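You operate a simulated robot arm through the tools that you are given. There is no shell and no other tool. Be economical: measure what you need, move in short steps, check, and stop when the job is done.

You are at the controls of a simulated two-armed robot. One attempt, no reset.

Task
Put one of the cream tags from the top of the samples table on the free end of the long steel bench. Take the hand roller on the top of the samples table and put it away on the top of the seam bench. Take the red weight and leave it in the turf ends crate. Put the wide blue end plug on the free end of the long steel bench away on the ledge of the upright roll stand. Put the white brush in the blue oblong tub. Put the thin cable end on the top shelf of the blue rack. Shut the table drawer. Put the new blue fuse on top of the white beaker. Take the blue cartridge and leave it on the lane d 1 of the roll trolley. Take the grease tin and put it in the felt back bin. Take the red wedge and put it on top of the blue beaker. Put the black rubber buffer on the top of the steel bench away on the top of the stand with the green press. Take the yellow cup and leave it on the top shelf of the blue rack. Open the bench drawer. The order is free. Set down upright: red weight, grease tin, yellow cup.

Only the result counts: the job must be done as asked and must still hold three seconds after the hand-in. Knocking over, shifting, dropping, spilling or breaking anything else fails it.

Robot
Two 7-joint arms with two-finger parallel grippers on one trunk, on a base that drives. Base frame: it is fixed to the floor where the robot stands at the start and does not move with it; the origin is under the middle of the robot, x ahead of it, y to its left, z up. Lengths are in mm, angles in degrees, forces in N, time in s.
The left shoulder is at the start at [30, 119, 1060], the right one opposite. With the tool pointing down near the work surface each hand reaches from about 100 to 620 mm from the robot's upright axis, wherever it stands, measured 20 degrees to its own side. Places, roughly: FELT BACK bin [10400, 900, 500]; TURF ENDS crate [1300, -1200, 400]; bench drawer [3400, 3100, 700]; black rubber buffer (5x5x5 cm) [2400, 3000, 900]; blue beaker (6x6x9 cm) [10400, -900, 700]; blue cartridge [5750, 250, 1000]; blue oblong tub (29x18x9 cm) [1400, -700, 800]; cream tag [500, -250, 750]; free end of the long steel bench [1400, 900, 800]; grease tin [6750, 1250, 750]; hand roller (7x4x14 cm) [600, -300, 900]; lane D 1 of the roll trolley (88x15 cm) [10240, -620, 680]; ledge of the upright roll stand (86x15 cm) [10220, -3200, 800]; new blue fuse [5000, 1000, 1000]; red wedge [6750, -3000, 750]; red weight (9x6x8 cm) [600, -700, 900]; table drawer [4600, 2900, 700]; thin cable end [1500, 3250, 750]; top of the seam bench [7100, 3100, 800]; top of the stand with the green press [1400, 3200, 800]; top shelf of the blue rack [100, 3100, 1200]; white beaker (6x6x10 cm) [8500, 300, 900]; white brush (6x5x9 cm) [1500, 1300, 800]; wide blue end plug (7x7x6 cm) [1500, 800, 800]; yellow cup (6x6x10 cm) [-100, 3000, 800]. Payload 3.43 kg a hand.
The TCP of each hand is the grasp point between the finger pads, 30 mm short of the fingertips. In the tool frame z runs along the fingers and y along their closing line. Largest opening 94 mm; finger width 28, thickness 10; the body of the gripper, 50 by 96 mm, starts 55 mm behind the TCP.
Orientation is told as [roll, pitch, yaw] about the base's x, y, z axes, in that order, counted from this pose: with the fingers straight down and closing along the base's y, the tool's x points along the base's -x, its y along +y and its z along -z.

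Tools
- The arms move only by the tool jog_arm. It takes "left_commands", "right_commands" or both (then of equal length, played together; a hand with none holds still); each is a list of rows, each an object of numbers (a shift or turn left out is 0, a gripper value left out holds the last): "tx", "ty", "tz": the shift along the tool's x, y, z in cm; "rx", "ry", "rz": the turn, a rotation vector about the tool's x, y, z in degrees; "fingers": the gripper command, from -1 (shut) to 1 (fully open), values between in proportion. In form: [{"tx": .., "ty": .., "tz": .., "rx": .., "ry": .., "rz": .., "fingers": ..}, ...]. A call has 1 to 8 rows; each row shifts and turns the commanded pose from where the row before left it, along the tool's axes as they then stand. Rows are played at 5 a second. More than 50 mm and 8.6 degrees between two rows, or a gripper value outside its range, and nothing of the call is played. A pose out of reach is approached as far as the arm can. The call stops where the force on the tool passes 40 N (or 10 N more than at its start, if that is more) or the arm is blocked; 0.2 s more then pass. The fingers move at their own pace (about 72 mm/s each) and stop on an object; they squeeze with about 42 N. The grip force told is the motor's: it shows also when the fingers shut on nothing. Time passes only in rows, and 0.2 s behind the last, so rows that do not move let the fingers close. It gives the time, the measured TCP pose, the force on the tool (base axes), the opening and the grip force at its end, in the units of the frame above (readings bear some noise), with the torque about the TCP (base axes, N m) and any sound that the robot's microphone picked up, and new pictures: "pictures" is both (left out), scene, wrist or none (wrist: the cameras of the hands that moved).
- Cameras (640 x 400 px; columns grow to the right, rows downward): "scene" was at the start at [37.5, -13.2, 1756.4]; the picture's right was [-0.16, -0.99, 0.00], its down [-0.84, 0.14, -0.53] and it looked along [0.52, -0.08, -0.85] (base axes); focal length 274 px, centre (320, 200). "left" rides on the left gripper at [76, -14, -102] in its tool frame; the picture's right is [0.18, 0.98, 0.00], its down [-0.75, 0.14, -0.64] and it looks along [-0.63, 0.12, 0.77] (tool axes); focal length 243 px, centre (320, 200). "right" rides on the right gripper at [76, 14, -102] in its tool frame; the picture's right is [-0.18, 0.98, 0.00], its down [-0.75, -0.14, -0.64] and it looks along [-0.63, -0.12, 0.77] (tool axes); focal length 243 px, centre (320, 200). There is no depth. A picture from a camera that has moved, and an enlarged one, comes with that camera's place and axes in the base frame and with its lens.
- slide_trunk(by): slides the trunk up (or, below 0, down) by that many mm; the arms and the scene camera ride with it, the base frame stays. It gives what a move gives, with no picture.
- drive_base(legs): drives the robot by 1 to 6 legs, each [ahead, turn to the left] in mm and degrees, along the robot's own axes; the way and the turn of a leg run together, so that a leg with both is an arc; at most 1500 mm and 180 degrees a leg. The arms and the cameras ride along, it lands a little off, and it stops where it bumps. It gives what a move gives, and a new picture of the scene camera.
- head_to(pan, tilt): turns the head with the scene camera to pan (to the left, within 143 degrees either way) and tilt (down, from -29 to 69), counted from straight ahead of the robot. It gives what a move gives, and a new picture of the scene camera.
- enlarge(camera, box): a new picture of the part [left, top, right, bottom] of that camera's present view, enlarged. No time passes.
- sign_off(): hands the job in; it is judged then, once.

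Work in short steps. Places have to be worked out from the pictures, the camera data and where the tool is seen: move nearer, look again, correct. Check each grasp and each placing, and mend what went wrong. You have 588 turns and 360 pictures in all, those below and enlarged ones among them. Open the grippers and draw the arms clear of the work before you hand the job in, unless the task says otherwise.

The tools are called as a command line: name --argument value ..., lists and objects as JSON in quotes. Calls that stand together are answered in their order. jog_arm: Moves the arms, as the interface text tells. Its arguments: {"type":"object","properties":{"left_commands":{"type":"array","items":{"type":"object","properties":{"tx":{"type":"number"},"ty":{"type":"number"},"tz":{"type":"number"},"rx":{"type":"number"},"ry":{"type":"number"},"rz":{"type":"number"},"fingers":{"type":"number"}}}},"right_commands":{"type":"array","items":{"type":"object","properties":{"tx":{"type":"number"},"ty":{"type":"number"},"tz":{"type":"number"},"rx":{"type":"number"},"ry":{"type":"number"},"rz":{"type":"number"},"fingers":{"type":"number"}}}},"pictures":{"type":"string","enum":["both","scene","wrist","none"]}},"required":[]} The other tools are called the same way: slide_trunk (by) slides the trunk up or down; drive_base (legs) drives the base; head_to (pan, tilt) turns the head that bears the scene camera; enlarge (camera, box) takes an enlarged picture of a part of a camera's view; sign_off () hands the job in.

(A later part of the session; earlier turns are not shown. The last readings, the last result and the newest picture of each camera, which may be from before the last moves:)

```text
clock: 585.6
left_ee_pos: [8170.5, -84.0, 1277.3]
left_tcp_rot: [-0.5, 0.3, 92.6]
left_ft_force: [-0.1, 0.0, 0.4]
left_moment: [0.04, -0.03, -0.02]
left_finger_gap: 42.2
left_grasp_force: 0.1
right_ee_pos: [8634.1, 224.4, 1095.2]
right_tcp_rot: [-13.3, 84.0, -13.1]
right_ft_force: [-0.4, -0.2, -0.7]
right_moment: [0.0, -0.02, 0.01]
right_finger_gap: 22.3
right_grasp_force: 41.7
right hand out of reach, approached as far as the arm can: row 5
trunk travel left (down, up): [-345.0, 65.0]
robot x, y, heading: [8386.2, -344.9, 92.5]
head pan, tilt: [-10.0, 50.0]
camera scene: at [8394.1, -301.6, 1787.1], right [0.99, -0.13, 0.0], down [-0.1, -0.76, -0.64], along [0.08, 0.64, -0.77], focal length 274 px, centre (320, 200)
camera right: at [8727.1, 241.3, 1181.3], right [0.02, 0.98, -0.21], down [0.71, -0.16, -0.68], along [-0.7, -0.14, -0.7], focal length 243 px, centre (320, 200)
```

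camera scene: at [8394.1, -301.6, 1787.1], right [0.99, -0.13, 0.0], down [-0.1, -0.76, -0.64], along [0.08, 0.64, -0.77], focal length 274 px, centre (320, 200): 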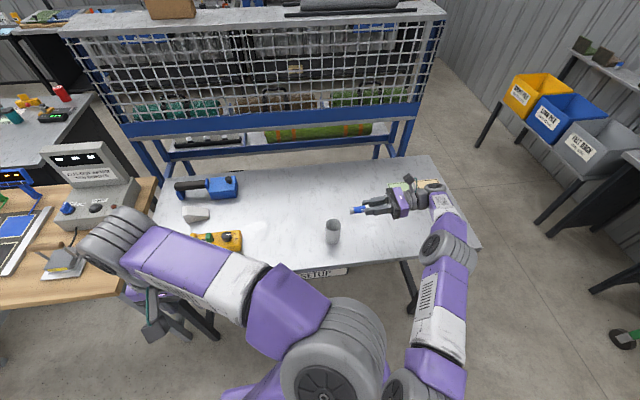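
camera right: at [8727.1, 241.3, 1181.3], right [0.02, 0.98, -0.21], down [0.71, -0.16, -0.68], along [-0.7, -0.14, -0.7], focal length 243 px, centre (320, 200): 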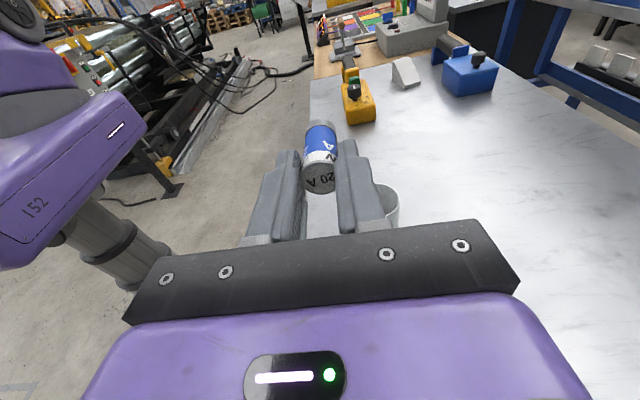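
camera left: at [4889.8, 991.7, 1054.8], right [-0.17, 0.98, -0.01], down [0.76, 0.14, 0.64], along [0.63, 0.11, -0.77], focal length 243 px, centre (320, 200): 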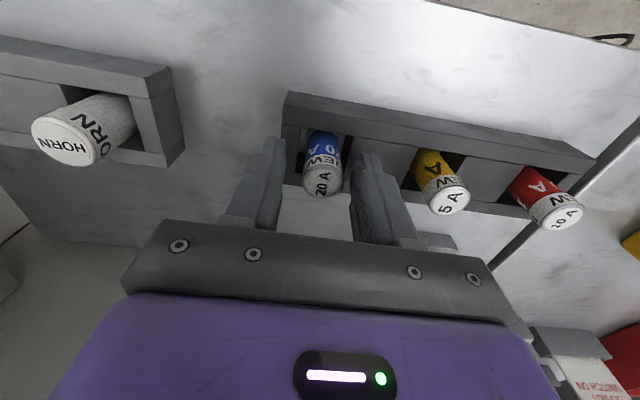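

At the reach limit; I drive 80 mm forward and look again.

drive_base --legs '[[80, 0]]'

jog_arm --right_commands '[{"ty": -3.8, "tx": -3}]' --pictures "both"

```text
clock: 586.6
left_ee_pos: [8167.5, -2.5, 1276.7]
left_tcp_rot: [-0.3, 0.2, 92.6]
left_ft_force: [0.8, 0.8, -0.3]
left_moment: [-0.01, 0.05, -0.01]
left_finger_gap: 42.4
left_grasp_force: 0.1
right_ee_pos: [8631.5, 305.5, 1094.4]
right_tcp_rot: [-13.6, 84.1, -13.4]
right_ft_force: [0.1, -0.5, -1.2]
right_moment: [0.02, 0.01, 0.03]
right_finger_gap: 22.5
right_grasp_force: 42.5
trunk travel left (down, up): [-345.0, 65.0]
robot x, y, heading: [8380.1, -265.9, 92.5]
head pan, tilt: [-10.0, 50.0]
camera scene: at [8391.1, -220.8, 1787.1], right [0.99, -0.13, 0.0], down [-0.1, -0.76, -0.64], along [0.08, 0.64, -0.77], focal length 274 px, centre (320, 200)
```

scene: 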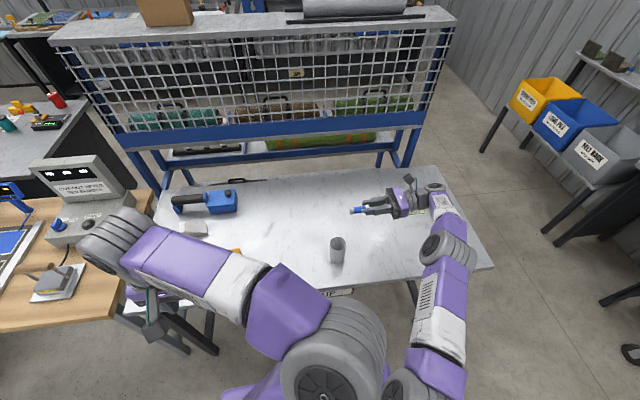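

```text
clock: 587.0
left_ee_pos: [8168.7, -6.5, 1279.1]
left_tcp_rot: [-0.4, 0.1, 92.5]
left_ft_force: [-0.3, -0.2, 0.9]
left_moment: [0.02, 0.0, -0.02]
left_finger_gap: 42.4
left_grasp_force: 0.1
right_ee_pos: [8634.9, 265.6, 1066.7]
right_tcp_rot: [-12.3, 84.1, -12.2]
right_ft_force: [0.6, -1.1, 0.1]
right_moment: [0.0, 0.02, -0.02]
right_finger_gap: 22.2
right_grasp_force: 42.0
trunk travel left (down, up): [-345.0, 65.0]
robot x, y, heading: [8381.9, -267.3, 92.4]
head pan, tilt: [-10.0, 50.0]
camera scene: at [8392.4, -224.8, 1787.2], right [0.99, -0.13, 0.0], down [-0.1, -0.76, -0.64], along [0.08, 0.64, -0.77], focal length 274 px, centre (320, 200)
camera right: at [8726.3, 282.0, 1152.9], right [0.02, 0.98, -0.2], down [0.71, -0.15, -0.68], along [-0.7, -0.13, -0.7], focal length 243 px, centre (320, 200)
```

scene: 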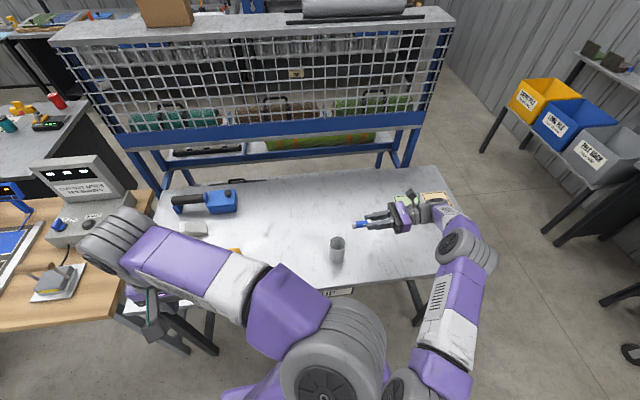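
right: 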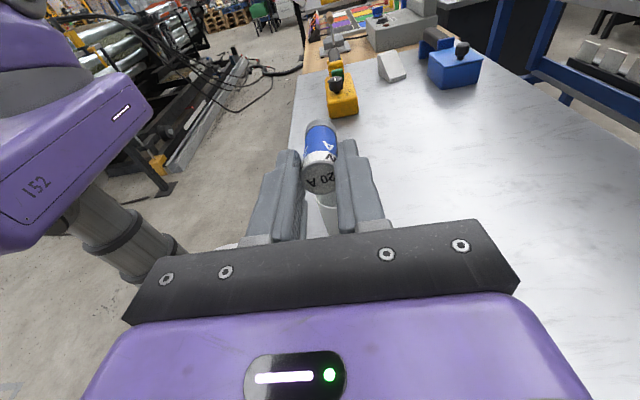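

I enlarge to compare fuse and beaker from the head camera.

enlarge --camera "scene" --box '[310, 205, 430, 280]'

```text
5.33 times, centred on (370, 242) of scene
camera zoom: at [8392.4, -224.8, 1787.2], right [0.99, -0.13, 0.0], down [-0.1, -0.76, -0.64], along [0.08, 0.64, -0.77], focal length 1464 px, centre (53, -27)
```

zoom: 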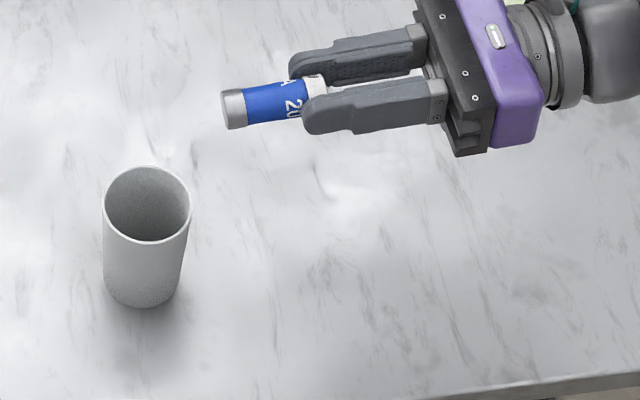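

The rim centre is confirmed at [8515,267,952]. I move the fuse above the rim and lower to about 30 mm above contact.

jog_arm --right_commands '[{"ty": -0.6, "tz": 4}, {"tz": 4}, {"tx": -3}, {"tx": -2.5}]' --pictures "both"

enlarge --camera "scene" --box '[290, 205, 410, 280]'

```text
clock: 588.0
left_ee_pos: [8166.9, -3.8, 1276.3]
left_tcp_rot: [-0.5, 0.4, 92.6]
left_ft_force: [0.4, -0.2, -0.1]
left_moment: [0.02, 0.02, -0.04]
left_finger_gap: 42.4
left_grasp_force: 0.0
right_ee_pos: [8560.6, 257.5, 1000.4]
right_tcp_rot: [-12.7, 84.1, -12.6]
right_ft_force: [0.0, 0.4, -0.8]
right_moment: [-0.04, -0.02, -0.01]
right_finger_gap: 22.5
right_grasp_force: 41.9
trunk travel left (down, up): [-345.0, 65.0]
robot x, y, heading: [8378.2, -264.7, 92.4]
head pan, tilt: [-10.0, 50.0]
camera scene: at [8390.9, -222.0, 1787.1], right [0.99, -0.13, 0.0], down [-0.1, -0.76, -0.64], along [0.08, 0.64, -0.77], focal length 274 px, centre (320, 200)
camera right: at [8652.8, 274.1, 1086.3], right [0.02, 0.98, -0.21], down [0.71, -0.16, -0.68], along [-0.7, -0.13, -0.7], focal length 243 px, centre (320, 200)
```

scene: 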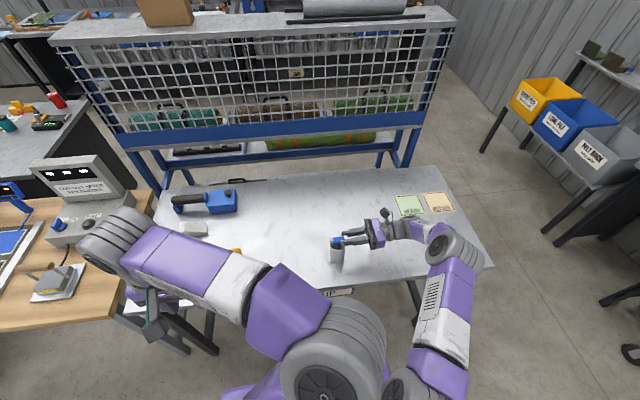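
right: 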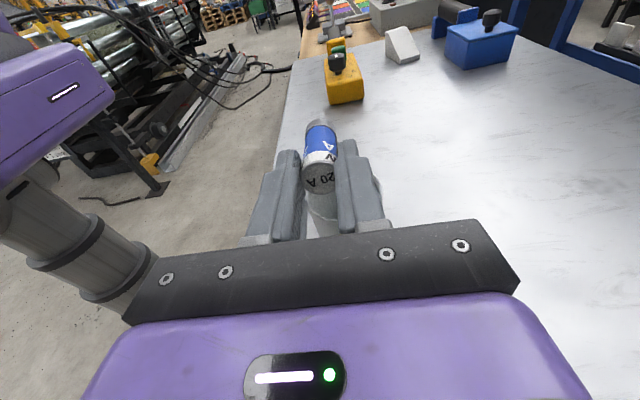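

```text
5.33 times, centred on (350, 242) of scene
camera zoom: at [8390.9, -222.0, 1787.1], right [0.99, -0.13, 0.0], down [-0.1, -0.76, -0.64], along [0.08, 0.64, -0.77], focal length 1464 px, centre (160, -27)
```

zoom: 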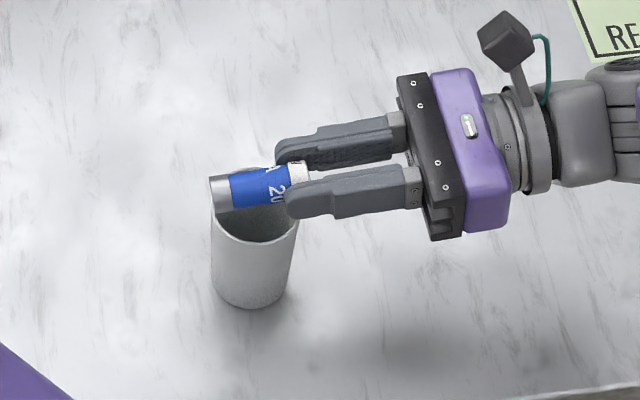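

Fuse and beaker centres coincide within a couple of mm. I lower in small steps until contact.

jog_arm --right_commands '[{"tx": -1.2, "tz": 0.1}, {"tx": -0.6, "tz": 0.1}, {"tx": -0.4}, {"tx": -0.3}, {"tx": -0.3}]' --pictures "wrist"

enlarge --camera "scene" --box '[290, 205, 410, 280]'

```text
clock: 589.2
left_ee_pos: [8167.2, -4.6, 1278.1]
left_tcp_rot: [-0.4, 0.3, 92.7]
left_ft_force: [0.3, -0.2, 0.5]
left_moment: [0.05, 0.02, 0.01]
left_finger_gap: 42.5
left_grasp_force: 0.0
right_ee_pos: [8560.4, 257.4, 975.8]
right_tcp_rot: [-12.4, 84.2, -12.3]
right_ft_force: [-0.6, -0.7, 8.1]
right_moment: [-0.03, 0.54, 0.04]
right_finger_gap: 22.5
right_grasp_force: 42.6
trunk travel left (down, up): [-345.0, 65.0]
robot x, y, heading: [8382.5, -266.6, 92.7]
head pan, tilt: [-10.0, 50.0]
camera right: at [8653.6, 273.7, 1062.7], right [0.02, 0.98, -0.2], down [0.71, -0.15, -0.68], along [-0.7, -0.13, -0.7], focal length 243 px, centre (320, 200)
```

right: 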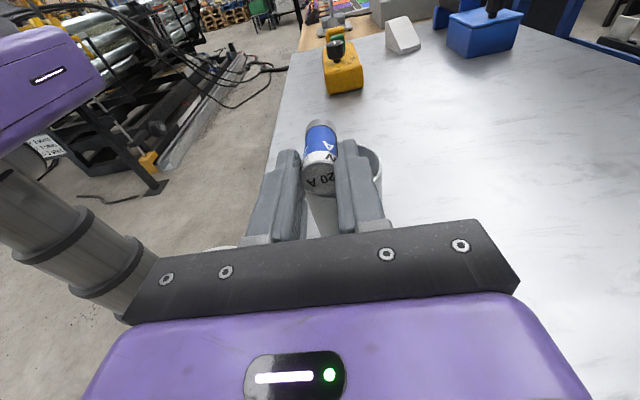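

```text
5.33 times, centred on (350, 242) of scene
camera zoom: at [8390.9, -223.4, 1787.3], right [0.99, -0.13, 0.0], down [-0.1, -0.76, -0.64], along [0.08, 0.64, -0.77], focal length 1464 px, centre (160, -27)
```

zoom: 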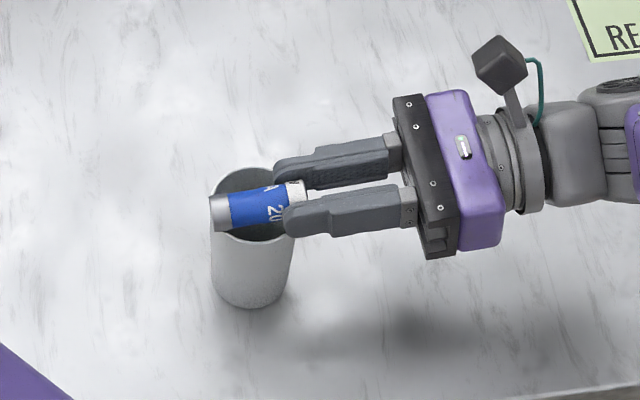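

The far end rests on the rim. I open the fingers only a few mm so the fuse settles on both sides.

jog_arm --right_commands '[{"tx": 0.1}, {"fingers": -0.38}, {}, {}]' --pictures "wrist"

enlarge --camera "scene" --box '[290, 205, 410, 280]'

```text
clock: 590.2
left_ee_pos: [8166.4, -4.0, 1276.7]
left_tcp_rot: [-0.4, 0.3, 92.7]
left_ft_force: [0.7, -0.7, -0.1]
left_moment: [0.02, -0.01, -0.02]
left_finger_gap: 42.5
left_grasp_force: 0.0
right_ee_pos: [8560.7, 256.4, 975.0]
right_tcp_rot: [-13.1, 84.2, -13.0]
right_ft_force: [0.9, 0.5, -0.1]
right_moment: [-0.01, 0.03, 0.0]
right_finger_gap: 29.1
right_grasp_force: 0.0
trunk travel left (down, up): [-345.0, 65.0]
robot x, y, heading: [8379.2, -266.9, 92.6]
head pan, tilt: [-10.0, 50.0]
camera right: at [8653.8, 274.1, 1062.3], right [0.02, 0.98, -0.21], down [0.71, -0.16, -0.68], along [-0.7, -0.14, -0.7], focal length 243 px, centre (320, 200)
```

right: 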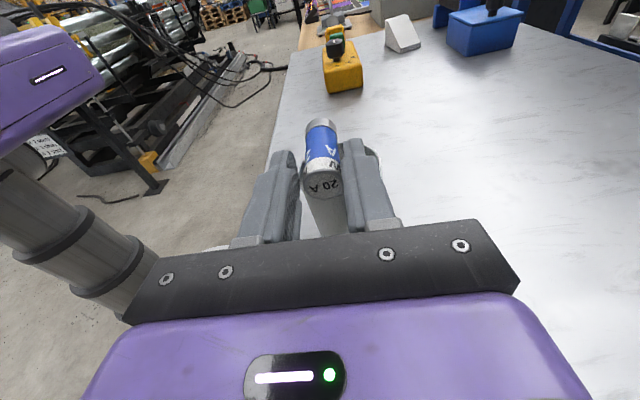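

```text
5.33 times, centred on (350, 242) of scene
camera zoom: at [8391.2, -222.1, 1787.1], right [0.99, -0.13, 0.0], down [-0.1, -0.76, -0.64], along [0.08, 0.64, -0.77], focal length 1464 px, centre (160, -27)
```

zoom: 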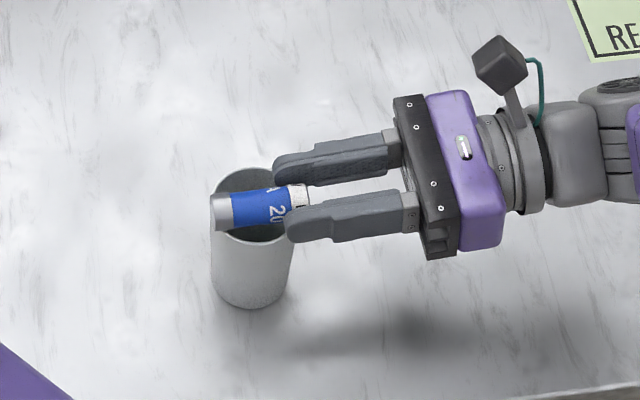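

It lies level on the rim. I withdraw the fingers straight back along the fuse axis.

jog_arm --right_commands '[{"fingers": -0.25}, {"tz": -1.5}, {"tz": -2}, {"tz": -3}, {"tz": -4}]' --pictures "wrist"

enlarge --camera "scene" --box '[290, 205, 410, 280]'

```text
clock: 591.4
left_ee_pos: [8168.2, -4.0, 1276.7]
left_tcp_rot: [-0.5, 0.3, 92.6]
left_ft_force: [0.0, -1.0, 0.6]
left_moment: [0.0, 0.0, -0.01]
left_finger_gap: 42.3
left_grasp_force: 0.0
right_ee_pos: [8666.2, 258.6, 986.0]
right_tcp_rot: [-14.5, 84.0, -14.4]
right_ft_force: [0.6, 0.0, 0.6]
right_moment: [0.02, -0.04, 0.02]
right_finger_gap: 35.3
right_grasp_force: 0.1
trunk travel left (down, up): [-345.0, 65.0]
robot x, y, heading: [8379.8, -268.1, 92.6]
head pan, tilt: [-10.0, 50.0]
camera right: at [8757.7, 274.9, 1072.0], right [0.02, 0.98, -0.21], down [0.71, -0.16, -0.68], along [-0.7, -0.14, -0.7], focal length 243 px, centre (320, 200)
```

right: 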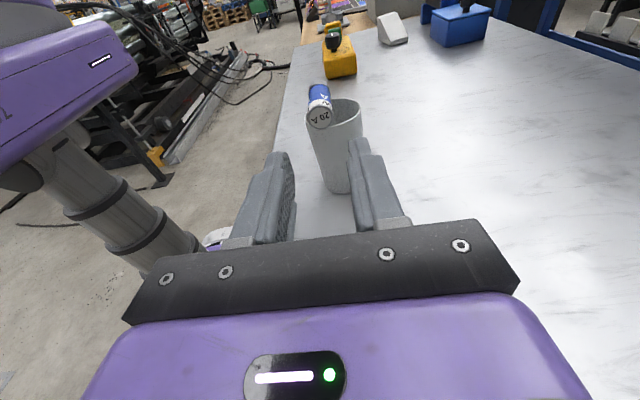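

```text
5.33 times, centred on (350, 242) of scene
camera zoom: at [8391.7, -221.9, 1787.1], right [0.99, -0.13, 0.0], down [-0.1, -0.76, -0.64], along [0.08, 0.64, -0.77], focal length 1464 px, centre (160, -27)
```

zoom: 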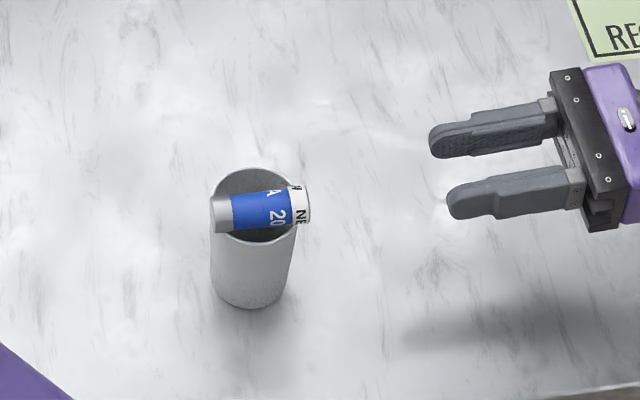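

The fuse lies across the beaker's rim. I raise and straighten the right hand, then drive west to find the blue cartridge.

jog_arm --right_commands '[{"tx": 4, "tz": -2}, {"tx": 4.5}, {"tx": 4}, {"ry": -8.5, "tx": 2}, {"ry": -8.5}, {"ry": -8.5}, {"ry": -8.5}, {"ry": -8.5}]' --pictures "none"

jog_arm --right_commands '[{"ry": -8.5}, {"ry": -8.5}, {"ry": -8.5}, {"ry": -8.5}, {"ry": -7}, {"ty": -4}, {"ty": -4}]' --pictures "none"

drive_base --legs '[[-120, 0], [0, 88], [1450, 0], [550, 0], [0, -60]]'

head_to --pan 10 --tilt 35

```text
clock: 593.2
left_ee_pos: [8166.4, -4.8, 1277.4]
left_tcp_rot: [-0.5, 0.3, 92.6]
left_ft_force: [-0.5, 0.0, -0.6]
left_moment: [0.04, -0.04, 0.01]
left_finger_gap: 42.2
left_grasp_force: 0.0
right_ee_pos: [8671.9, 262.3, 1133.3]
right_tcp_rot: [-1.8, 41.5, -1.2]
right_ft_force: [0.6, -0.5, -0.3]
right_moment: [0.0, -0.01, 0.01]
right_finger_gap: 35.2
right_grasp_force: 0.1
trunk travel left (down, up): [-345.0, 65.0]
robot x, y, heading: [8381.4, -264.6, 92.5]
head pan, tilt: [-10.0, 50.0]
```

```text
clock: 594.8
left_ee_pos: [8168.4, -5.7, 1278.8]
left_tcp_rot: [-0.4, 0.2, 92.6]
left_ft_force: [-0.5, 0.2, -0.7]
left_moment: [0.03, 0.05, -0.02]
left_finger_gap: 42.2
left_grasp_force: 0.0
right_ee_pos: [8670.8, 180.4, 1136.4]
right_tcp_rot: [-1.3, 0.7, 0.2]
right_ft_force: [-0.4, -0.1, 0.7]
right_moment: [-0.01, 0.01, 0.01]
right_finger_gap: 35.3
right_grasp_force: 0.0
trunk travel left (down, up): [-345.0, 65.0]
robot x, y, heading: [8383.5, -262.7, 92.3]
head pan, tilt: [-10.0, 50.0]
```

```text
clock: 612.0
left_ee_pos: [6058.4, -272.1, 1277.0]
left_tcp_rot: [-0.5, 0.3, 122.6]
left_ft_force: [-0.7, 0.3, 0.3]
left_moment: [-0.01, -0.01, -0.01]
left_finger_gap: 42.1
left_grasp_force: 0.0
right_ee_pos: [6400.5, 141.3, 1136.6]
right_tcp_rot: [-1.4, 0.6, 30.4]
right_ft_force: [-0.2, 0.0, 0.0]
right_moment: [-0.02, -0.03, -0.03]
right_finger_gap: 35.3
right_grasp_force: 0.0
trunk travel left (down, up): [-345.0, 65.0]
robot x, y, heading: [6375.6, -395.1, 122.9]
head pan, tilt: [-10.0, 50.0]
camera scene: at [6359.8, -348.6, 1787.1], right [0.92, 0.39, 0.0], down [0.3, -0.71, -0.64], along [-0.25, 0.59, -0.77], focal length 274 px, centre (320, 200)
```

scene: 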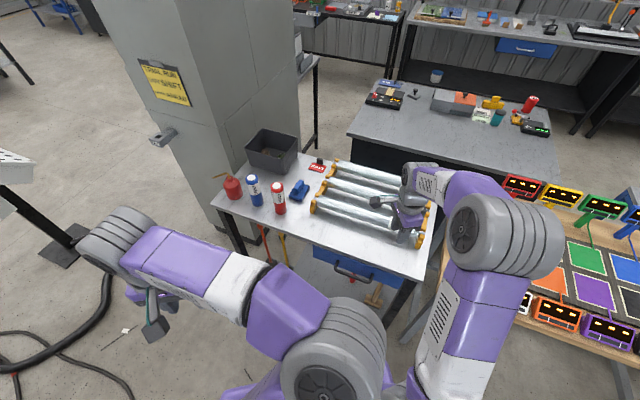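

```text
clock: 612.9
left_ee_pos: [6057.7, -272.8, 1277.7]
left_tcp_rot: [-0.5, 0.3, 122.9]
left_ft_force: [0.1, 1.2, -0.4]
left_moment: [0.02, 0.01, 0.0]
left_finger_gap: 42.1
left_grasp_force: 0.0
right_ee_pos: [6400.3, 141.5, 1136.7]
right_tcp_rot: [-1.4, 0.7, 30.3]
right_ft_force: [0.4, -0.5, 0.8]
right_moment: [-0.03, -0.03, 0.0]
right_finger_gap: 35.3
right_grasp_force: 0.1
trunk travel left (down, up): [-345.0, 65.0]
robot x, y, heading: [6374.7, -387.3, 122.6]
head pan, tilt: [10.0, 35.0]
camera scene: at [6329.7, -354.9, 1808.8], right [0.74, 0.68, 0.0], down [0.39, -0.42, -0.82], along [-0.55, 0.6, -0.57], focal length 274 px, centre (320, 200)
```

scene: 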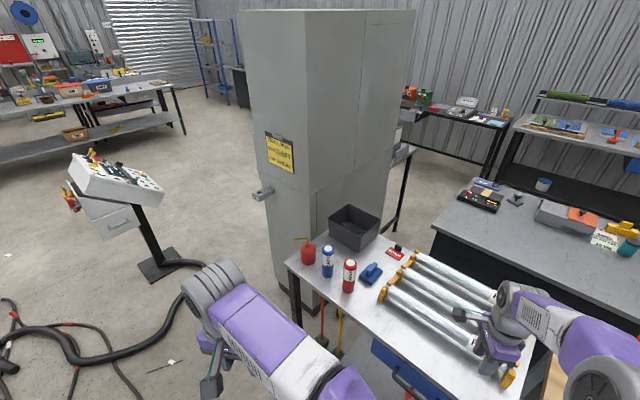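

The blue cartridge stands at about [5825,239]. I drive to face it from the south.

drive_base --legs '[[0, 46], [640, 0], [0, -78]]'

head_to --pan -10 --tilt 50

```text
clock: 621.9
left_ee_pos: [5511.5, -8.7, 1276.7]
left_tcp_rot: [-0.5, 0.3, 93.5]
left_ft_force: [-0.4, 0.4, 0.0]
left_moment: [0.01, 0.0, 0.0]
left_finger_gap: 42.4
left_grasp_force: 0.0
right_ee_pos: [6012.3, 185.4, 1136.1]
right_tcp_rot: [-1.4, 0.7, 1.0]
right_ft_force: [-0.5, -1.6, -0.5]
right_moment: [0.04, -0.02, 0.03]
right_finger_gap: 35.2
right_grasp_force: 0.0
trunk travel left (down, up): [-345.0, 65.0]
robot x, y, heading: [5728.9, -265.2, 93.4]
head pan, tilt: [10.0, 35.0]
camera scene: at [5709.0, -213.5, 1808.8], right [0.97, 0.23, 0.0], down [0.13, -0.56, -0.82], along [-0.19, 0.8, -0.57], focal length 274 px, centre (320, 200)
```

scene: 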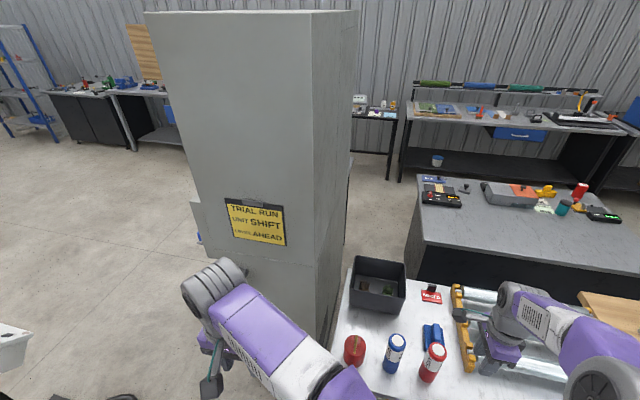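

```text
clock: 622.7
left_ee_pos: [5512.1, -7.1, 1278.5]
left_tcp_rot: [-0.5, 0.3, 93.5]
left_ft_force: [0.3, -0.1, 0.1]
left_moment: [-0.02, 0.0, -0.01]
left_finger_gap: 42.2
left_grasp_force: 0.1
right_ee_pos: [6012.0, 185.3, 1137.5]
right_tcp_rot: [-1.4, 0.6, 1.1]
right_ft_force: [0.6, 0.5, 0.3]
right_moment: [0.0, 0.0, 0.02]
right_finger_gap: 35.4
right_grasp_force: 0.1
trunk travel left (down, up): [-345.0, 65.0]
robot x, y, heading: [5726.8, -267.0, 93.5]
head pan, tilt: [-10.0, 50.0]
camera scene: at [5738.0, -222.6, 1787.1], right [0.99, -0.11, 0.0], down [-0.09, -0.76, -0.64], along [0.07, 0.64, -0.77], focal length 274 px, centre (320, 200)
```

scene: 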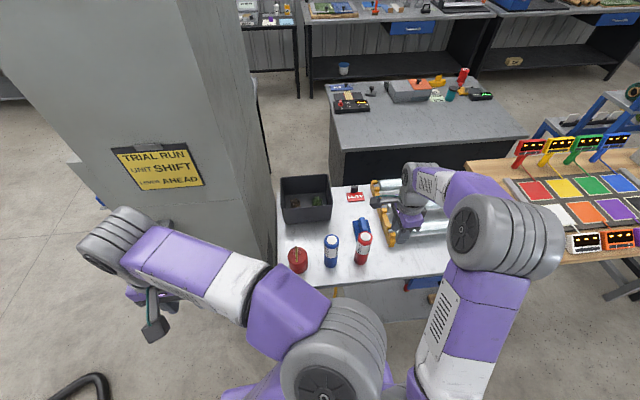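

Cartridge near [5830,264]. I bring the right hand above it with fingers closing front-to-back.

jog_arm --right_commands '[{"tx": 4.5, "ty": 1.9, "fingers": 1}, {"tx": 4.5, "ty": 1.9}, {"tx": 4.5, "ty": 1.9}, {"tx": 4.5, "ty": 1.9}]' --pictures "both"

```text
clock: 623.7
left_ee_pos: [5509.5, -8.6, 1277.0]
left_tcp_rot: [-0.6, 0.2, 93.5]
left_ft_force: [0.0, -0.4, 0.2]
left_moment: [-0.01, 0.04, -0.04]
left_finger_gap: 42.3
left_grasp_force: 0.0
right_ee_pos: [5828.1, 258.6, 1137.6]
right_tcp_rot: [-1.4, 0.7, 1.0]
right_ft_force: [-1.6, 0.3, 0.7]
right_moment: [-0.04, -0.02, -0.01]
right_finger_gap: 94.3
right_grasp_force: 0.1
trunk travel left (down, up): [-345.0, 65.0]
robot x, y, heading: [5725.1, -266.4, 93.5]
head pan, tilt: [-10.0, 50.0]
camera scene: at [5736.4, -221.6, 1787.1], right [0.99, -0.11, 0.0], down [-0.09, -0.76, -0.64], along [0.07, 0.64, -0.77], focal length 274 px, centre (320, 200)
camera right: at [5752.1, 274.5, 1241.2], right [0.17, 0.99, -0.03], down [0.76, -0.11, 0.64], along [0.62, -0.13, -0.77], focal length 243 px, centre (320, 200)
```

scene: 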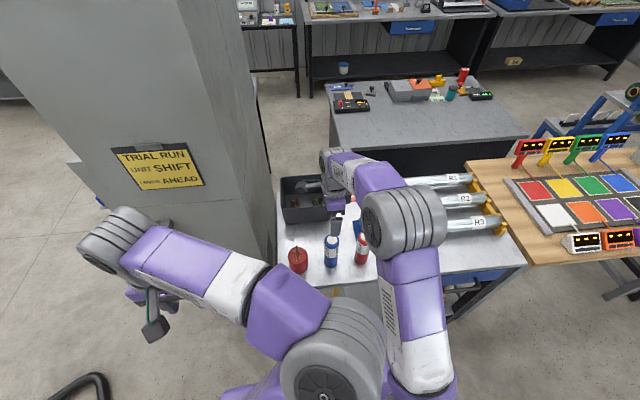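
right: 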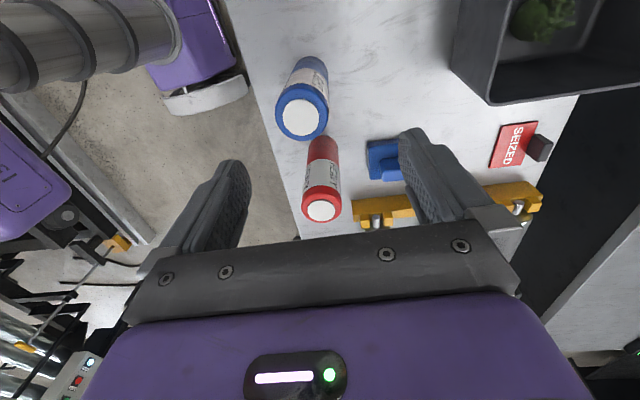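

Cartridge top is at [5823,237,1034]. I align and descend around it.

jog_arm --right_commands '[{"tx": 0.5, "ty": -2.2}, {"tz": 4}, {"tz": 4}, {"tz": 3}]' --pictures "wrist"

```text
clock: 624.7
left_ee_pos: [5511.4, -7.8, 1276.7]
left_tcp_rot: [-0.5, 0.2, 93.5]
left_ft_force: [0.2, 0.8, 0.1]
left_moment: [-0.01, 0.0, 0.0]
left_finger_gap: 42.3
left_grasp_force: 0.0
right_ee_pos: [5823.2, 233.9, 1027.6]
right_tcp_rot: [-1.5, 0.7, 0.9]
right_ft_force: [0.7, -0.3, 0.5]
right_moment: [-0.01, 0.0, 0.0]
right_finger_gap: 94.1
right_grasp_force: 0.0
trunk travel left (down, up): [-345.0, 65.0]
robot x, y, heading: [5726.4, -268.1, 93.6]
head pan, tilt: [-10.0, 50.0]
camera right: at [5747.1, 249.5, 1132.2], right [0.17, 0.99, -0.03], down [0.76, -0.11, 0.64], along [0.62, -0.13, -0.77], focal length 243 px, centre (320, 200)
```

right: 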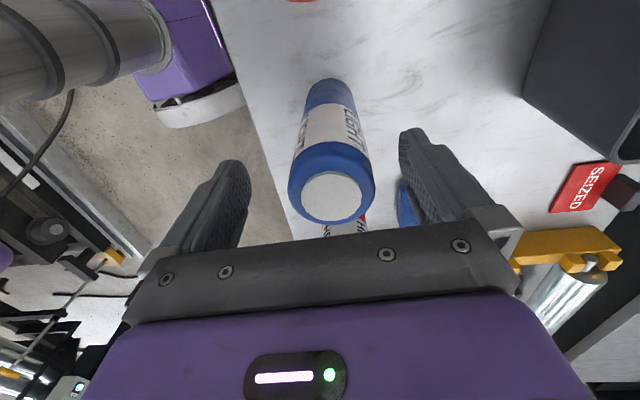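

Centred. I descend 33 mm, shift 6 mm and close.

jog_arm --right_commands '[{"ty": 0.5, "tz": 1.7}, {"tz": 1.5}, {"fingers": -1}, {}, {}]' --pictures "wrist"

```text
clock: 625.9
left_ee_pos: [5511.4, -8.3, 1276.6]
left_tcp_rot: [-0.5, 0.3, 93.5]
left_ft_force: [0.8, 0.0, -1.0]
left_moment: [-0.03, -0.01, -0.02]
left_finger_gap: 42.4
left_grasp_force: 0.0
right_ee_pos: [5824.5, 236.4, 997.2]
right_tcp_rot: [-1.3, 0.6, 1.0]
right_ft_force: [1.0, 2.2, 1.0]
right_moment: [0.35, -0.05, 0.01]
right_finger_gap: 50.0
right_grasp_force: 42.1
trunk travel left (down, up): [-345.0, 65.0]
robot x, y, heading: [5727.1, -267.4, 93.5]
head pan, tilt: [-10.0, 50.0]
camera right: at [5747.1, 252.4, 1100.8], right [0.17, 0.99, -0.02], down [0.76, -0.11, 0.64], along [0.62, -0.12, -0.77], focal length 243 px, centre (320, 200)
```

right: 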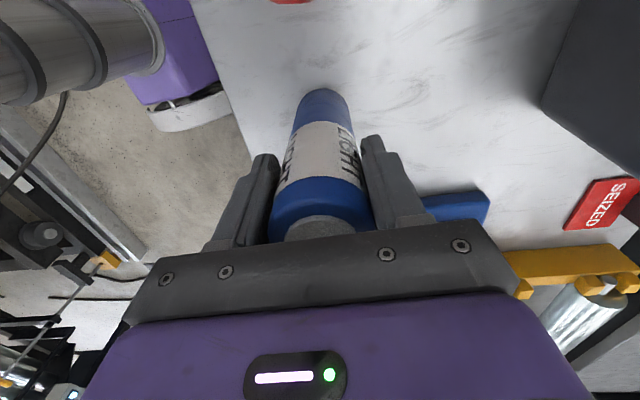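

Gripped at 50 mm. I lift it and drive east along the south side toward the roll trolley.

jog_arm --right_commands '[{"tz": -4}, {"tz": -5}, {"tz": -5}, {"tz": -5}]' --pictures "none"

drive_base --legs '[[-150, 0], [0, -95], [1500, 0], [1500, 0], [900, 0]]'

head_to --pan -20 --tilt 40

```text
clock: 626.9
left_ee_pos: [5511.6, -9.7, 1277.4]
left_tcp_rot: [-0.5, 0.2, 93.4]
left_ft_force: [-0.8, -0.1, -0.2]
left_moment: [-0.04, 0.04, -0.01]
left_finger_gap: 42.3
left_grasp_force: 0.1
right_ee_pos: [5827.2, 241.8, 1185.1]
right_tcp_rot: [-1.3, 0.7, 1.0]
right_ft_force: [-0.4, -0.5, -4.0]
right_moment: [0.01, 0.0, -0.05]
right_finger_gap: 49.9
right_grasp_force: 42.0
trunk travel left (down, up): [-345.0, 65.0]
robot x, y, heading: [5729.3, -264.7, 93.4]
head pan, tilt: [-10.0, 50.0]
```

```text
clock: 650.6
left_ee_pos: [9872.7, -182.7, 1276.7]
left_tcp_rot: [-0.5, 0.3, 3.0]
left_ft_force: [-0.3, 0.8, -0.4]
left_moment: [-0.01, 0.02, 0.0]
left_finger_gap: 42.3
left_grasp_force: 0.1
right_ee_pos: [10119.6, -502.1, 1186.3]
right_tcp_rot: [-1.5, 0.7, -89.6]
right_ft_force: [0.5, 0.2, -4.3]
right_moment: [0.02, 0.04, 0.03]
right_finger_gap: 49.8
right_grasp_force: 41.6
trunk travel left (down, up): [-345.0, 65.0]
robot x, y, heading: [9610.3, -395.4, 3.1]
head pan, tilt: [-10.0, 50.0]
camera scene: at [9657.9, -410.1, 1787.1], right [-0.13, -0.99, 0.0], down [-0.76, 0.1, -0.64], along [0.64, -0.08, -0.77], focal length 274 px, centre (320, 200)
```

scene: 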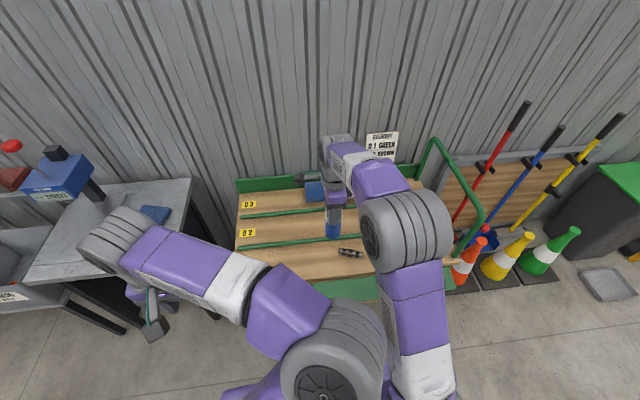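

```text
clock: 651.3
left_ee_pos: [9871.9, -183.1, 1277.0]
left_tcp_rot: [-0.4, 0.3, 2.8]
left_ft_force: [-0.5, -0.2, 0.8]
left_moment: [-0.02, 0.01, 0.01]
left_finger_gap: 42.2
left_grasp_force: 0.0
right_ee_pos: [10119.9, -502.9, 1185.3]
right_tcp_rot: [-1.4, 0.6, -89.7]
right_ft_force: [0.6, 0.1, -4.2]
right_moment: [0.03, -0.03, 0.03]
right_finger_gap: 49.4
right_grasp_force: 41.7
trunk travel left (down, up): [-345.0, 65.0]
robot x, y, heading: [9610.7, -399.0, 2.7]
head pan, tilt: [-20.0, 40.0]
camera scene: at [9662.7, -425.5, 1801.2], right [-0.3, -0.96, 0.0], down [-0.61, 0.19, -0.77], along [0.73, -0.23, -0.64], focal length 274 px, centre (320, 200)
```

scene: 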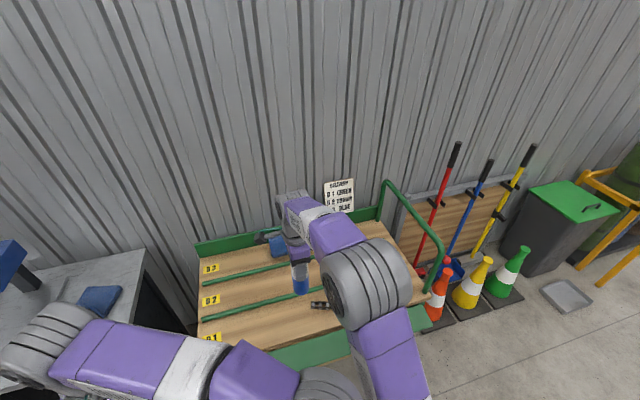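

Lane D1 is the front lane (x≈10240); a small clip lies on it near y -616, so I'll place the cartridge near y -440. I drive 125 mm closer and look down.

drive_base --legs '[[125, 0]]'

jog_arm --right_commands '[{"tx": 3}, {"tx": 2.7}, {"tz": 5}, {"tz": 5}, {"tz": 5}]' --pictures "wrist"

```text
clock: 652.6
left_ee_pos: [9996.6, -176.8, 1277.2]
left_tcp_rot: [-0.5, 0.3, 2.8]
left_ft_force: [0.3, -0.3, 0.8]
left_moment: [-0.01, -0.04, 0.03]
left_finger_gap: 42.1
left_grasp_force: 0.1
right_ee_pos: [10243.4, -495.5, 1184.7]
right_tcp_rot: [-1.4, 0.7, -89.8]
right_ft_force: [0.3, -0.2, -3.7]
right_moment: [0.02, -0.02, 0.0]
right_finger_gap: 48.9
right_grasp_force: 41.7
trunk travel left (down, up): [-345.0, 65.0]
robot x, y, heading: [9735.3, -391.2, 2.9]
head pan, tilt: [-20.0, 40.0]
camera scene: at [9786.3, -419.6, 1801.3], right [-0.3, -0.96, 0.0], down [-0.61, 0.19, -0.77], along [0.73, -0.23, -0.64], focal length 274 px, centre (320, 200)
```

scene: 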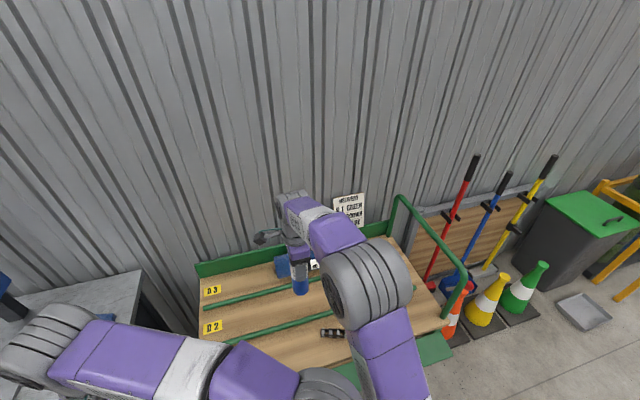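

```text
clock: 653.8
left_ee_pos: [9998.4, -177.2, 1277.1]
left_tcp_rot: [-0.5, 0.3, 2.9]
left_ft_force: [-0.3, -0.1, 0.1]
left_moment: [-0.01, 0.0, 0.0]
left_finger_gap: 42.2
left_grasp_force: 0.0
right_ee_pos: [10243.4, -435.2, 1035.8]
right_tcp_rot: [-1.4, 0.8, -89.6]
right_ft_force: [-0.1, 0.1, -3.8]
right_moment: [0.02, 0.04, 0.03]
right_finger_gap: 48.8
right_grasp_force: 42.0
trunk travel left (down, up): [-345.0, 65.0]
robot x, y, heading: [9732.3, -392.2, 3.1]
head pan, tilt: [-20.0, 40.0]
camera right: at [10259.5, -359.8, 1139.1], right [0.98, -0.18, -0.03], down [-0.12, -0.76, 0.64], along [-0.13, -0.62, -0.77], focal length 243 px, centre (320, 200)
```

right: 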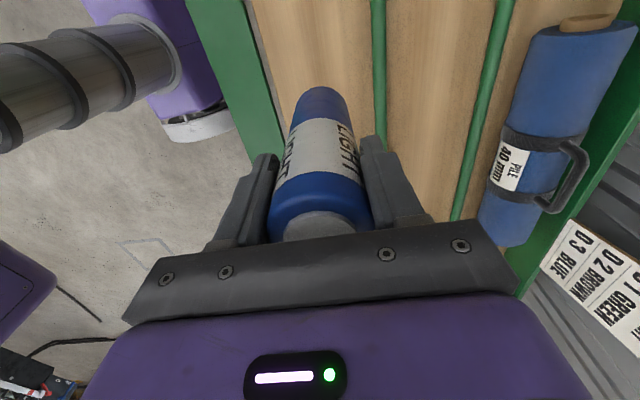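

The cartridge is over the middle of lane D1. I lower it.

jog_arm --right_commands '[{"tz": 5}, {"tz": 4}, {"tz": 3}, {"tz": 2}, {"tz": 1}, {"tz": 1}, {"tz": 1}, {"tz": 1}]' --pictures "none"

```text
clock: 655.6
left_ee_pos: [9997.3, -177.7, 1277.5]
left_tcp_rot: [-0.5, 0.3, 2.9]
left_ft_force: [-0.6, -0.4, 0.4]
left_moment: [-0.04, 0.01, 0.01]
left_finger_gap: 42.5
left_grasp_force: 0.1
right_ee_pos: [10234.3, -434.2, 855.9]
right_tcp_rot: [-1.4, 0.8, -89.8]
right_ft_force: [-0.5, 0.1, -4.1]
right_moment: [0.02, 0.01, 0.0]
right_finger_gap: 48.7
right_grasp_force: 42.2
trunk travel left (down, up): [-345.0, 65.0]
robot x, y, heading: [9733.4, -390.3, 2.8]
head pan, tilt: [-20.0, 40.0]
```

jog_arm --right_commands '[{"tz": 1}, {"tz": 1}, {"tz": 0.8}, {"tz": 0.8}, {"tz": 0.8}, {"tz": 0.8}, {"tz": 0.8}, {"tz": 0.8}]' --pictures "wrist"

```text
clock: 657.4
left_ee_pos: [9994.7, -176.9, 1276.7]
left_tcp_rot: [-0.4, 0.1, 2.9]
left_ft_force: [0.5, 0.1, 0.4]
left_moment: [0.01, 0.05, -0.04]
left_finger_gap: 42.5
left_grasp_force: 0.1
right_ee_pos: [10233.9, -434.6, 795.6]
right_tcp_rot: [-1.1, 0.8, -89.5]
right_ft_force: [-8.9, -1.8, 22.1]
right_moment: [0.01, -0.17, -0.01]
right_finger_gap: 47.7
right_grasp_force: 42.0
trunk travel left (down, up): [-345.0, 65.0]
robot x, y, heading: [9734.9, -392.9, 2.4]
head pan, tilt: [-20.0, 40.0]
stopped in row 8 (right hand): the force on the tool passed its limit at 42 N (the readings are from after the stop); the commanded pose is now the measured one
camera right: at [10248.2, -359.6, 900.0], right [0.98, -0.18, -0.02], down [-0.12, -0.76, 0.63], along [-0.13, -0.62, -0.77], focal length 243 px, centre (320, 200)
```

right: 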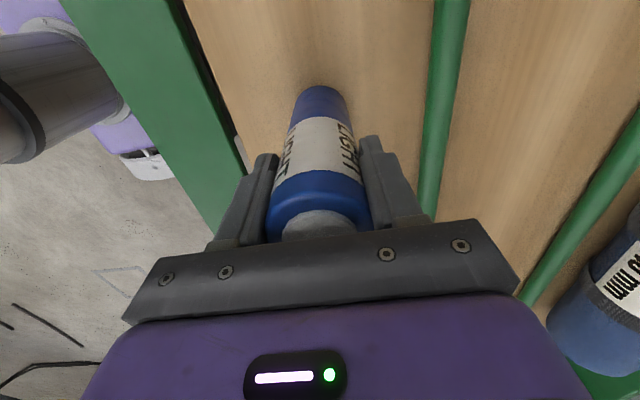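

Standing on lane D1. I release and rise.

jog_arm --right_commands '[{"tz": -0.2}, {"fingers": 0.45}, {}, {"tz": -4}, {"tz": -5}, {"tz": -5}, {"tz": -5}, {"tz": -5}]' --pictures "wrist"

```text
clock: 659.2
left_ee_pos: [9995.6, -176.9, 1277.7]
left_tcp_rot: [-0.5, 0.1, 3.0]
left_ft_force: [-0.1, -0.5, 0.5]
left_moment: [0.02, -0.06, 0.01]
left_finger_gap: 42.3
left_grasp_force: 0.0
right_ee_pos: [10241.2, -438.1, 1034.2]
right_tcp_rot: [-1.1, 0.8, -89.6]
right_ft_force: [-0.2, 0.6, 0.5]
right_moment: [0.0, 0.0, -0.01]
right_finger_gap: 68.1
right_grasp_force: 0.0
trunk travel left (down, up): [-345.0, 65.0]
robot x, y, heading: [9733.9, -389.2, 2.8]
head pan, tilt: [-20.0, 40.0]
camera right: at [10255.6, -363.2, 1138.4], right [0.98, -0.18, -0.02], down [-0.12, -0.76, 0.63], along [-0.13, -0.62, -0.77], focal length 243 px, centre (320, 200)
```

right: 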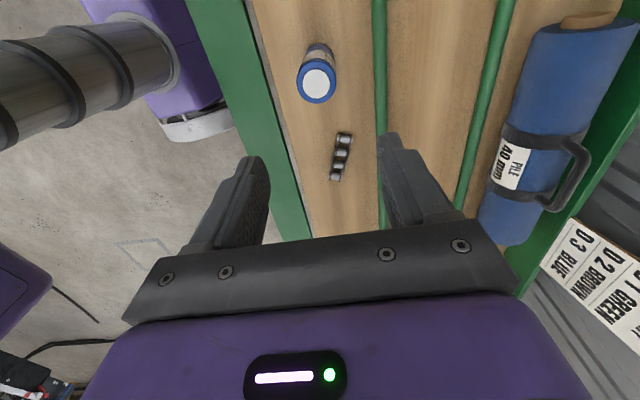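

Cartridge done. I back off and look south and west for the wedge's place.

jog_arm --right_commands '[{"tz": -5}, {"ty": -4}, {"ty": -4}]' --pictures "none"

drive_base --legs '[[-300, 0], [0, -92], [1300, 0]]'

head_to --pan -45 --tilt 20

head_to --pan 25 --tilt 25

```text
clock: 660.0
left_ee_pos: [9995.6, -178.8, 1280.0]
left_tcp_rot: [-0.7, -0.3, 2.0]
left_ft_force: [-0.8, -0.4, 0.3]
left_moment: [-0.02, -0.02, -0.04]
left_finger_gap: 42.3
left_grasp_force: 0.0
right_ee_pos: [10158.5, -443.8, 1083.3]
right_tcp_rot: [-1.3, 0.5, -90.3]
right_ft_force: [-0.2, -0.4, -1.0]
right_moment: [0.0, -0.04, 0.02]
right_finger_gap: 68.1
right_grasp_force: 0.1
trunk travel left (down, up): [-345.0, 65.0]
robot x, y, heading: [9736.5, -390.6, 3.0]
head pan, tilt: [-20.0, 40.0]
```

```text
clock: 672.1
left_ee_pos: [9578.6, -1966.1, 1278.4]
left_tcp_rot: [-0.5, 0.0, -92.9]
left_ft_force: [-0.5, 0.0, 0.5]
left_moment: [0.03, 0.06, 0.0]
left_finger_gap: 42.2
left_grasp_force: 0.1
right_ee_pos: [9302.1, -2107.1, 1083.5]
right_tcp_rot: [-1.2, 0.7, 174.8]
right_ft_force: [1.5, -1.1, 0.3]
right_moment: [0.03, 0.01, -0.03]
right_finger_gap: 68.2
right_grasp_force: 0.0
trunk travel left (down, up): [-345.0, 65.0]
robot x, y, heading: [9393.6, -1687.8, -92.1]
head pan, tilt: [-20.0, 40.0]
camera scene: at [9360.5, -1738.9, 1801.3], right [-0.93, 0.38, 0.0], down [0.24, 0.6, -0.77], along [-0.29, -0.71, -0.64], focal length 274 px, centre (320, 200)
```

scene: 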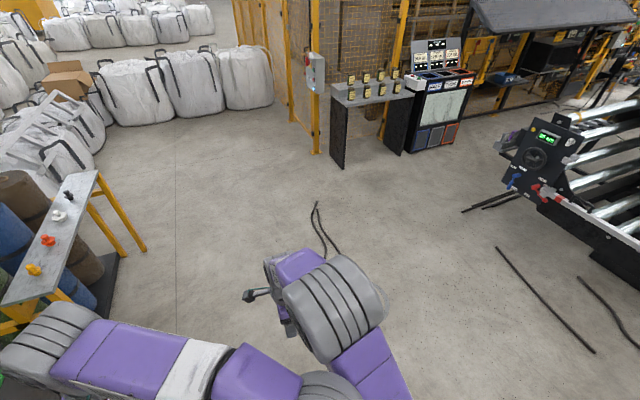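

```text
clock: 673.0
left_ee_pos: [9577.7, -1966.5, 1278.6]
left_tcp_rot: [-0.5, 0.0, -93.0]
left_ft_force: [-0.2, -0.5, 1.2]
left_moment: [-0.01, 0.02, 0.03]
left_finger_gap: 42.1
left_grasp_force: 0.1
right_ee_pos: [9302.0, -2106.4, 1084.4]
right_tcp_rot: [-1.3, 0.8, 174.7]
right_ft_force: [-0.6, 1.1, -0.1]
right_moment: [-0.02, -0.02, -0.06]
right_finger_gap: 68.2
right_grasp_force: 0.1
trunk travel left (down, up): [-345.0, 65.0]
robot x, y, heading: [9393.5, -1687.6, -92.2]
head pan, tilt: [-45.0, 20.0]
camera scene: at [9324.4, -1723.4, 1832.6], right [-0.68, 0.73, 0.0], down [0.25, 0.23, -0.94], along [-0.69, -0.64, -0.34], focal length 274 px, centre (320, 200)
```

scene: 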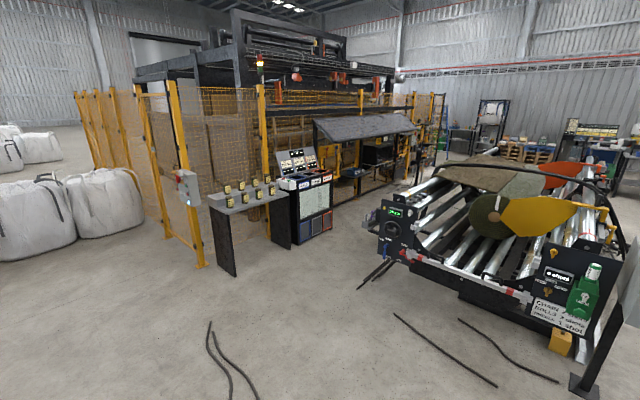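

```text
clock: 674.4
left_ee_pos: [9578.8, -1966.1, 1278.8]
left_tcp_rot: [-0.5, -0.1, -92.8]
left_ft_force: [0.8, -1.2, -0.5]
left_moment: [-0.01, -0.02, 0.01]
left_finger_gap: 42.4
left_grasp_force: 0.1
right_ee_pos: [9301.5, -2107.2, 1084.0]
right_tcp_rot: [-1.4, 0.7, 174.6]
right_ft_force: [0.3, -0.7, -1.2]
right_moment: [0.02, -0.02, -0.02]
right_finger_gap: 68.2
right_grasp_force: 0.0
trunk travel left (down, up): [-345.0, 65.0]
robot x, y, heading: [9390.0, -1682.2, -92.4]
head pan, tilt: [25.0, 25.0]
camera scene: at [9428.3, -1745.0, 1824.6], right [-0.92, -0.39, 0.0], down [-0.16, 0.39, -0.91], along [0.35, -0.84, -0.42], focal length 274 px, centre (320, 200)
```

scene: 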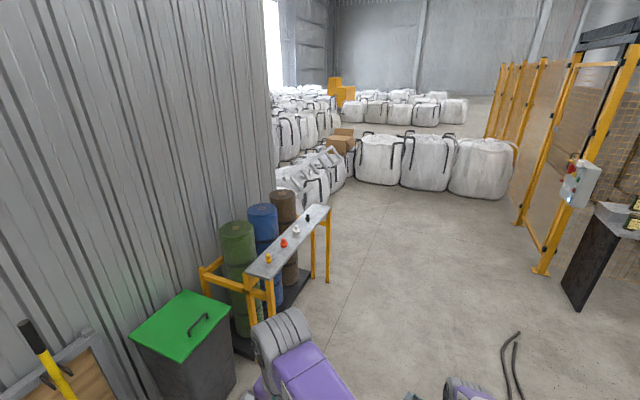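

I enlarge toward where the red wedge should be.

head_to --pan -45 --tilt 25

enlarge --camera "scene" --box '[270, 100, 430, 200]'

```text
clock: 675.8
left_ee_pos: [9577.2, -1967.3, 1279.0]
left_tcp_rot: [-0.5, -0.1, -92.8]
left_ft_force: [0.1, 0.1, 0.4]
left_moment: [0.01, 0.01, -0.02]
left_finger_gap: 42.3
left_grasp_force: 0.0
right_ee_pos: [9302.9, -2104.5, 1084.6]
right_tcp_rot: [-1.3, 0.7, 174.8]
right_ft_force: [0.1, 0.3, -0.2]
right_moment: [-0.01, 0.0, -0.01]
right_finger_gap: 68.2
right_grasp_force: 0.0
trunk travel left (down, up): [-345.0, 65.0]
robot x, y, heading: [9391.8, -1687.9, -92.1]
head pan, tilt: [-45.0, 25.0]
camera scene: at [9325.1, -1722.7, 1824.6], right [-0.68, 0.73, 0.0], down [0.31, 0.29, -0.91], along [-0.66, -0.62, -0.42], focal length 274 px, centre (320, 200)
```

scene: 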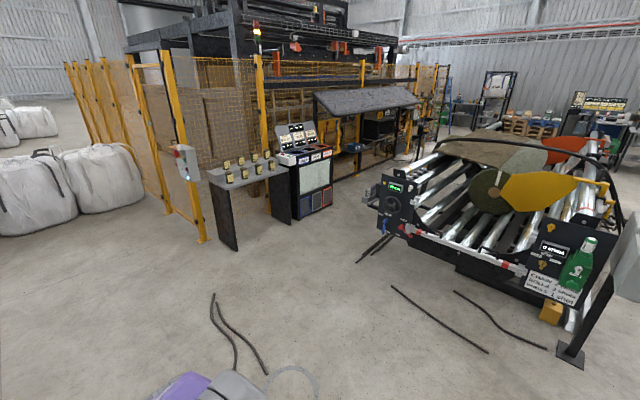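

```text
4.00 times, centred on (350, 150) of scene
camera zoom: at [9325.1, -1722.7, 1824.6], right [-0.68, 0.73, 0.0], down [0.31, 0.29, -0.91], along [-0.66, -0.62, -0.42], focal length 1098 px, centre (200, 400)
```

zoom: 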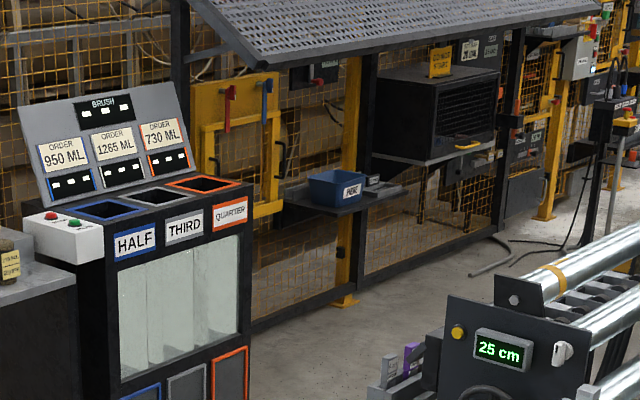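

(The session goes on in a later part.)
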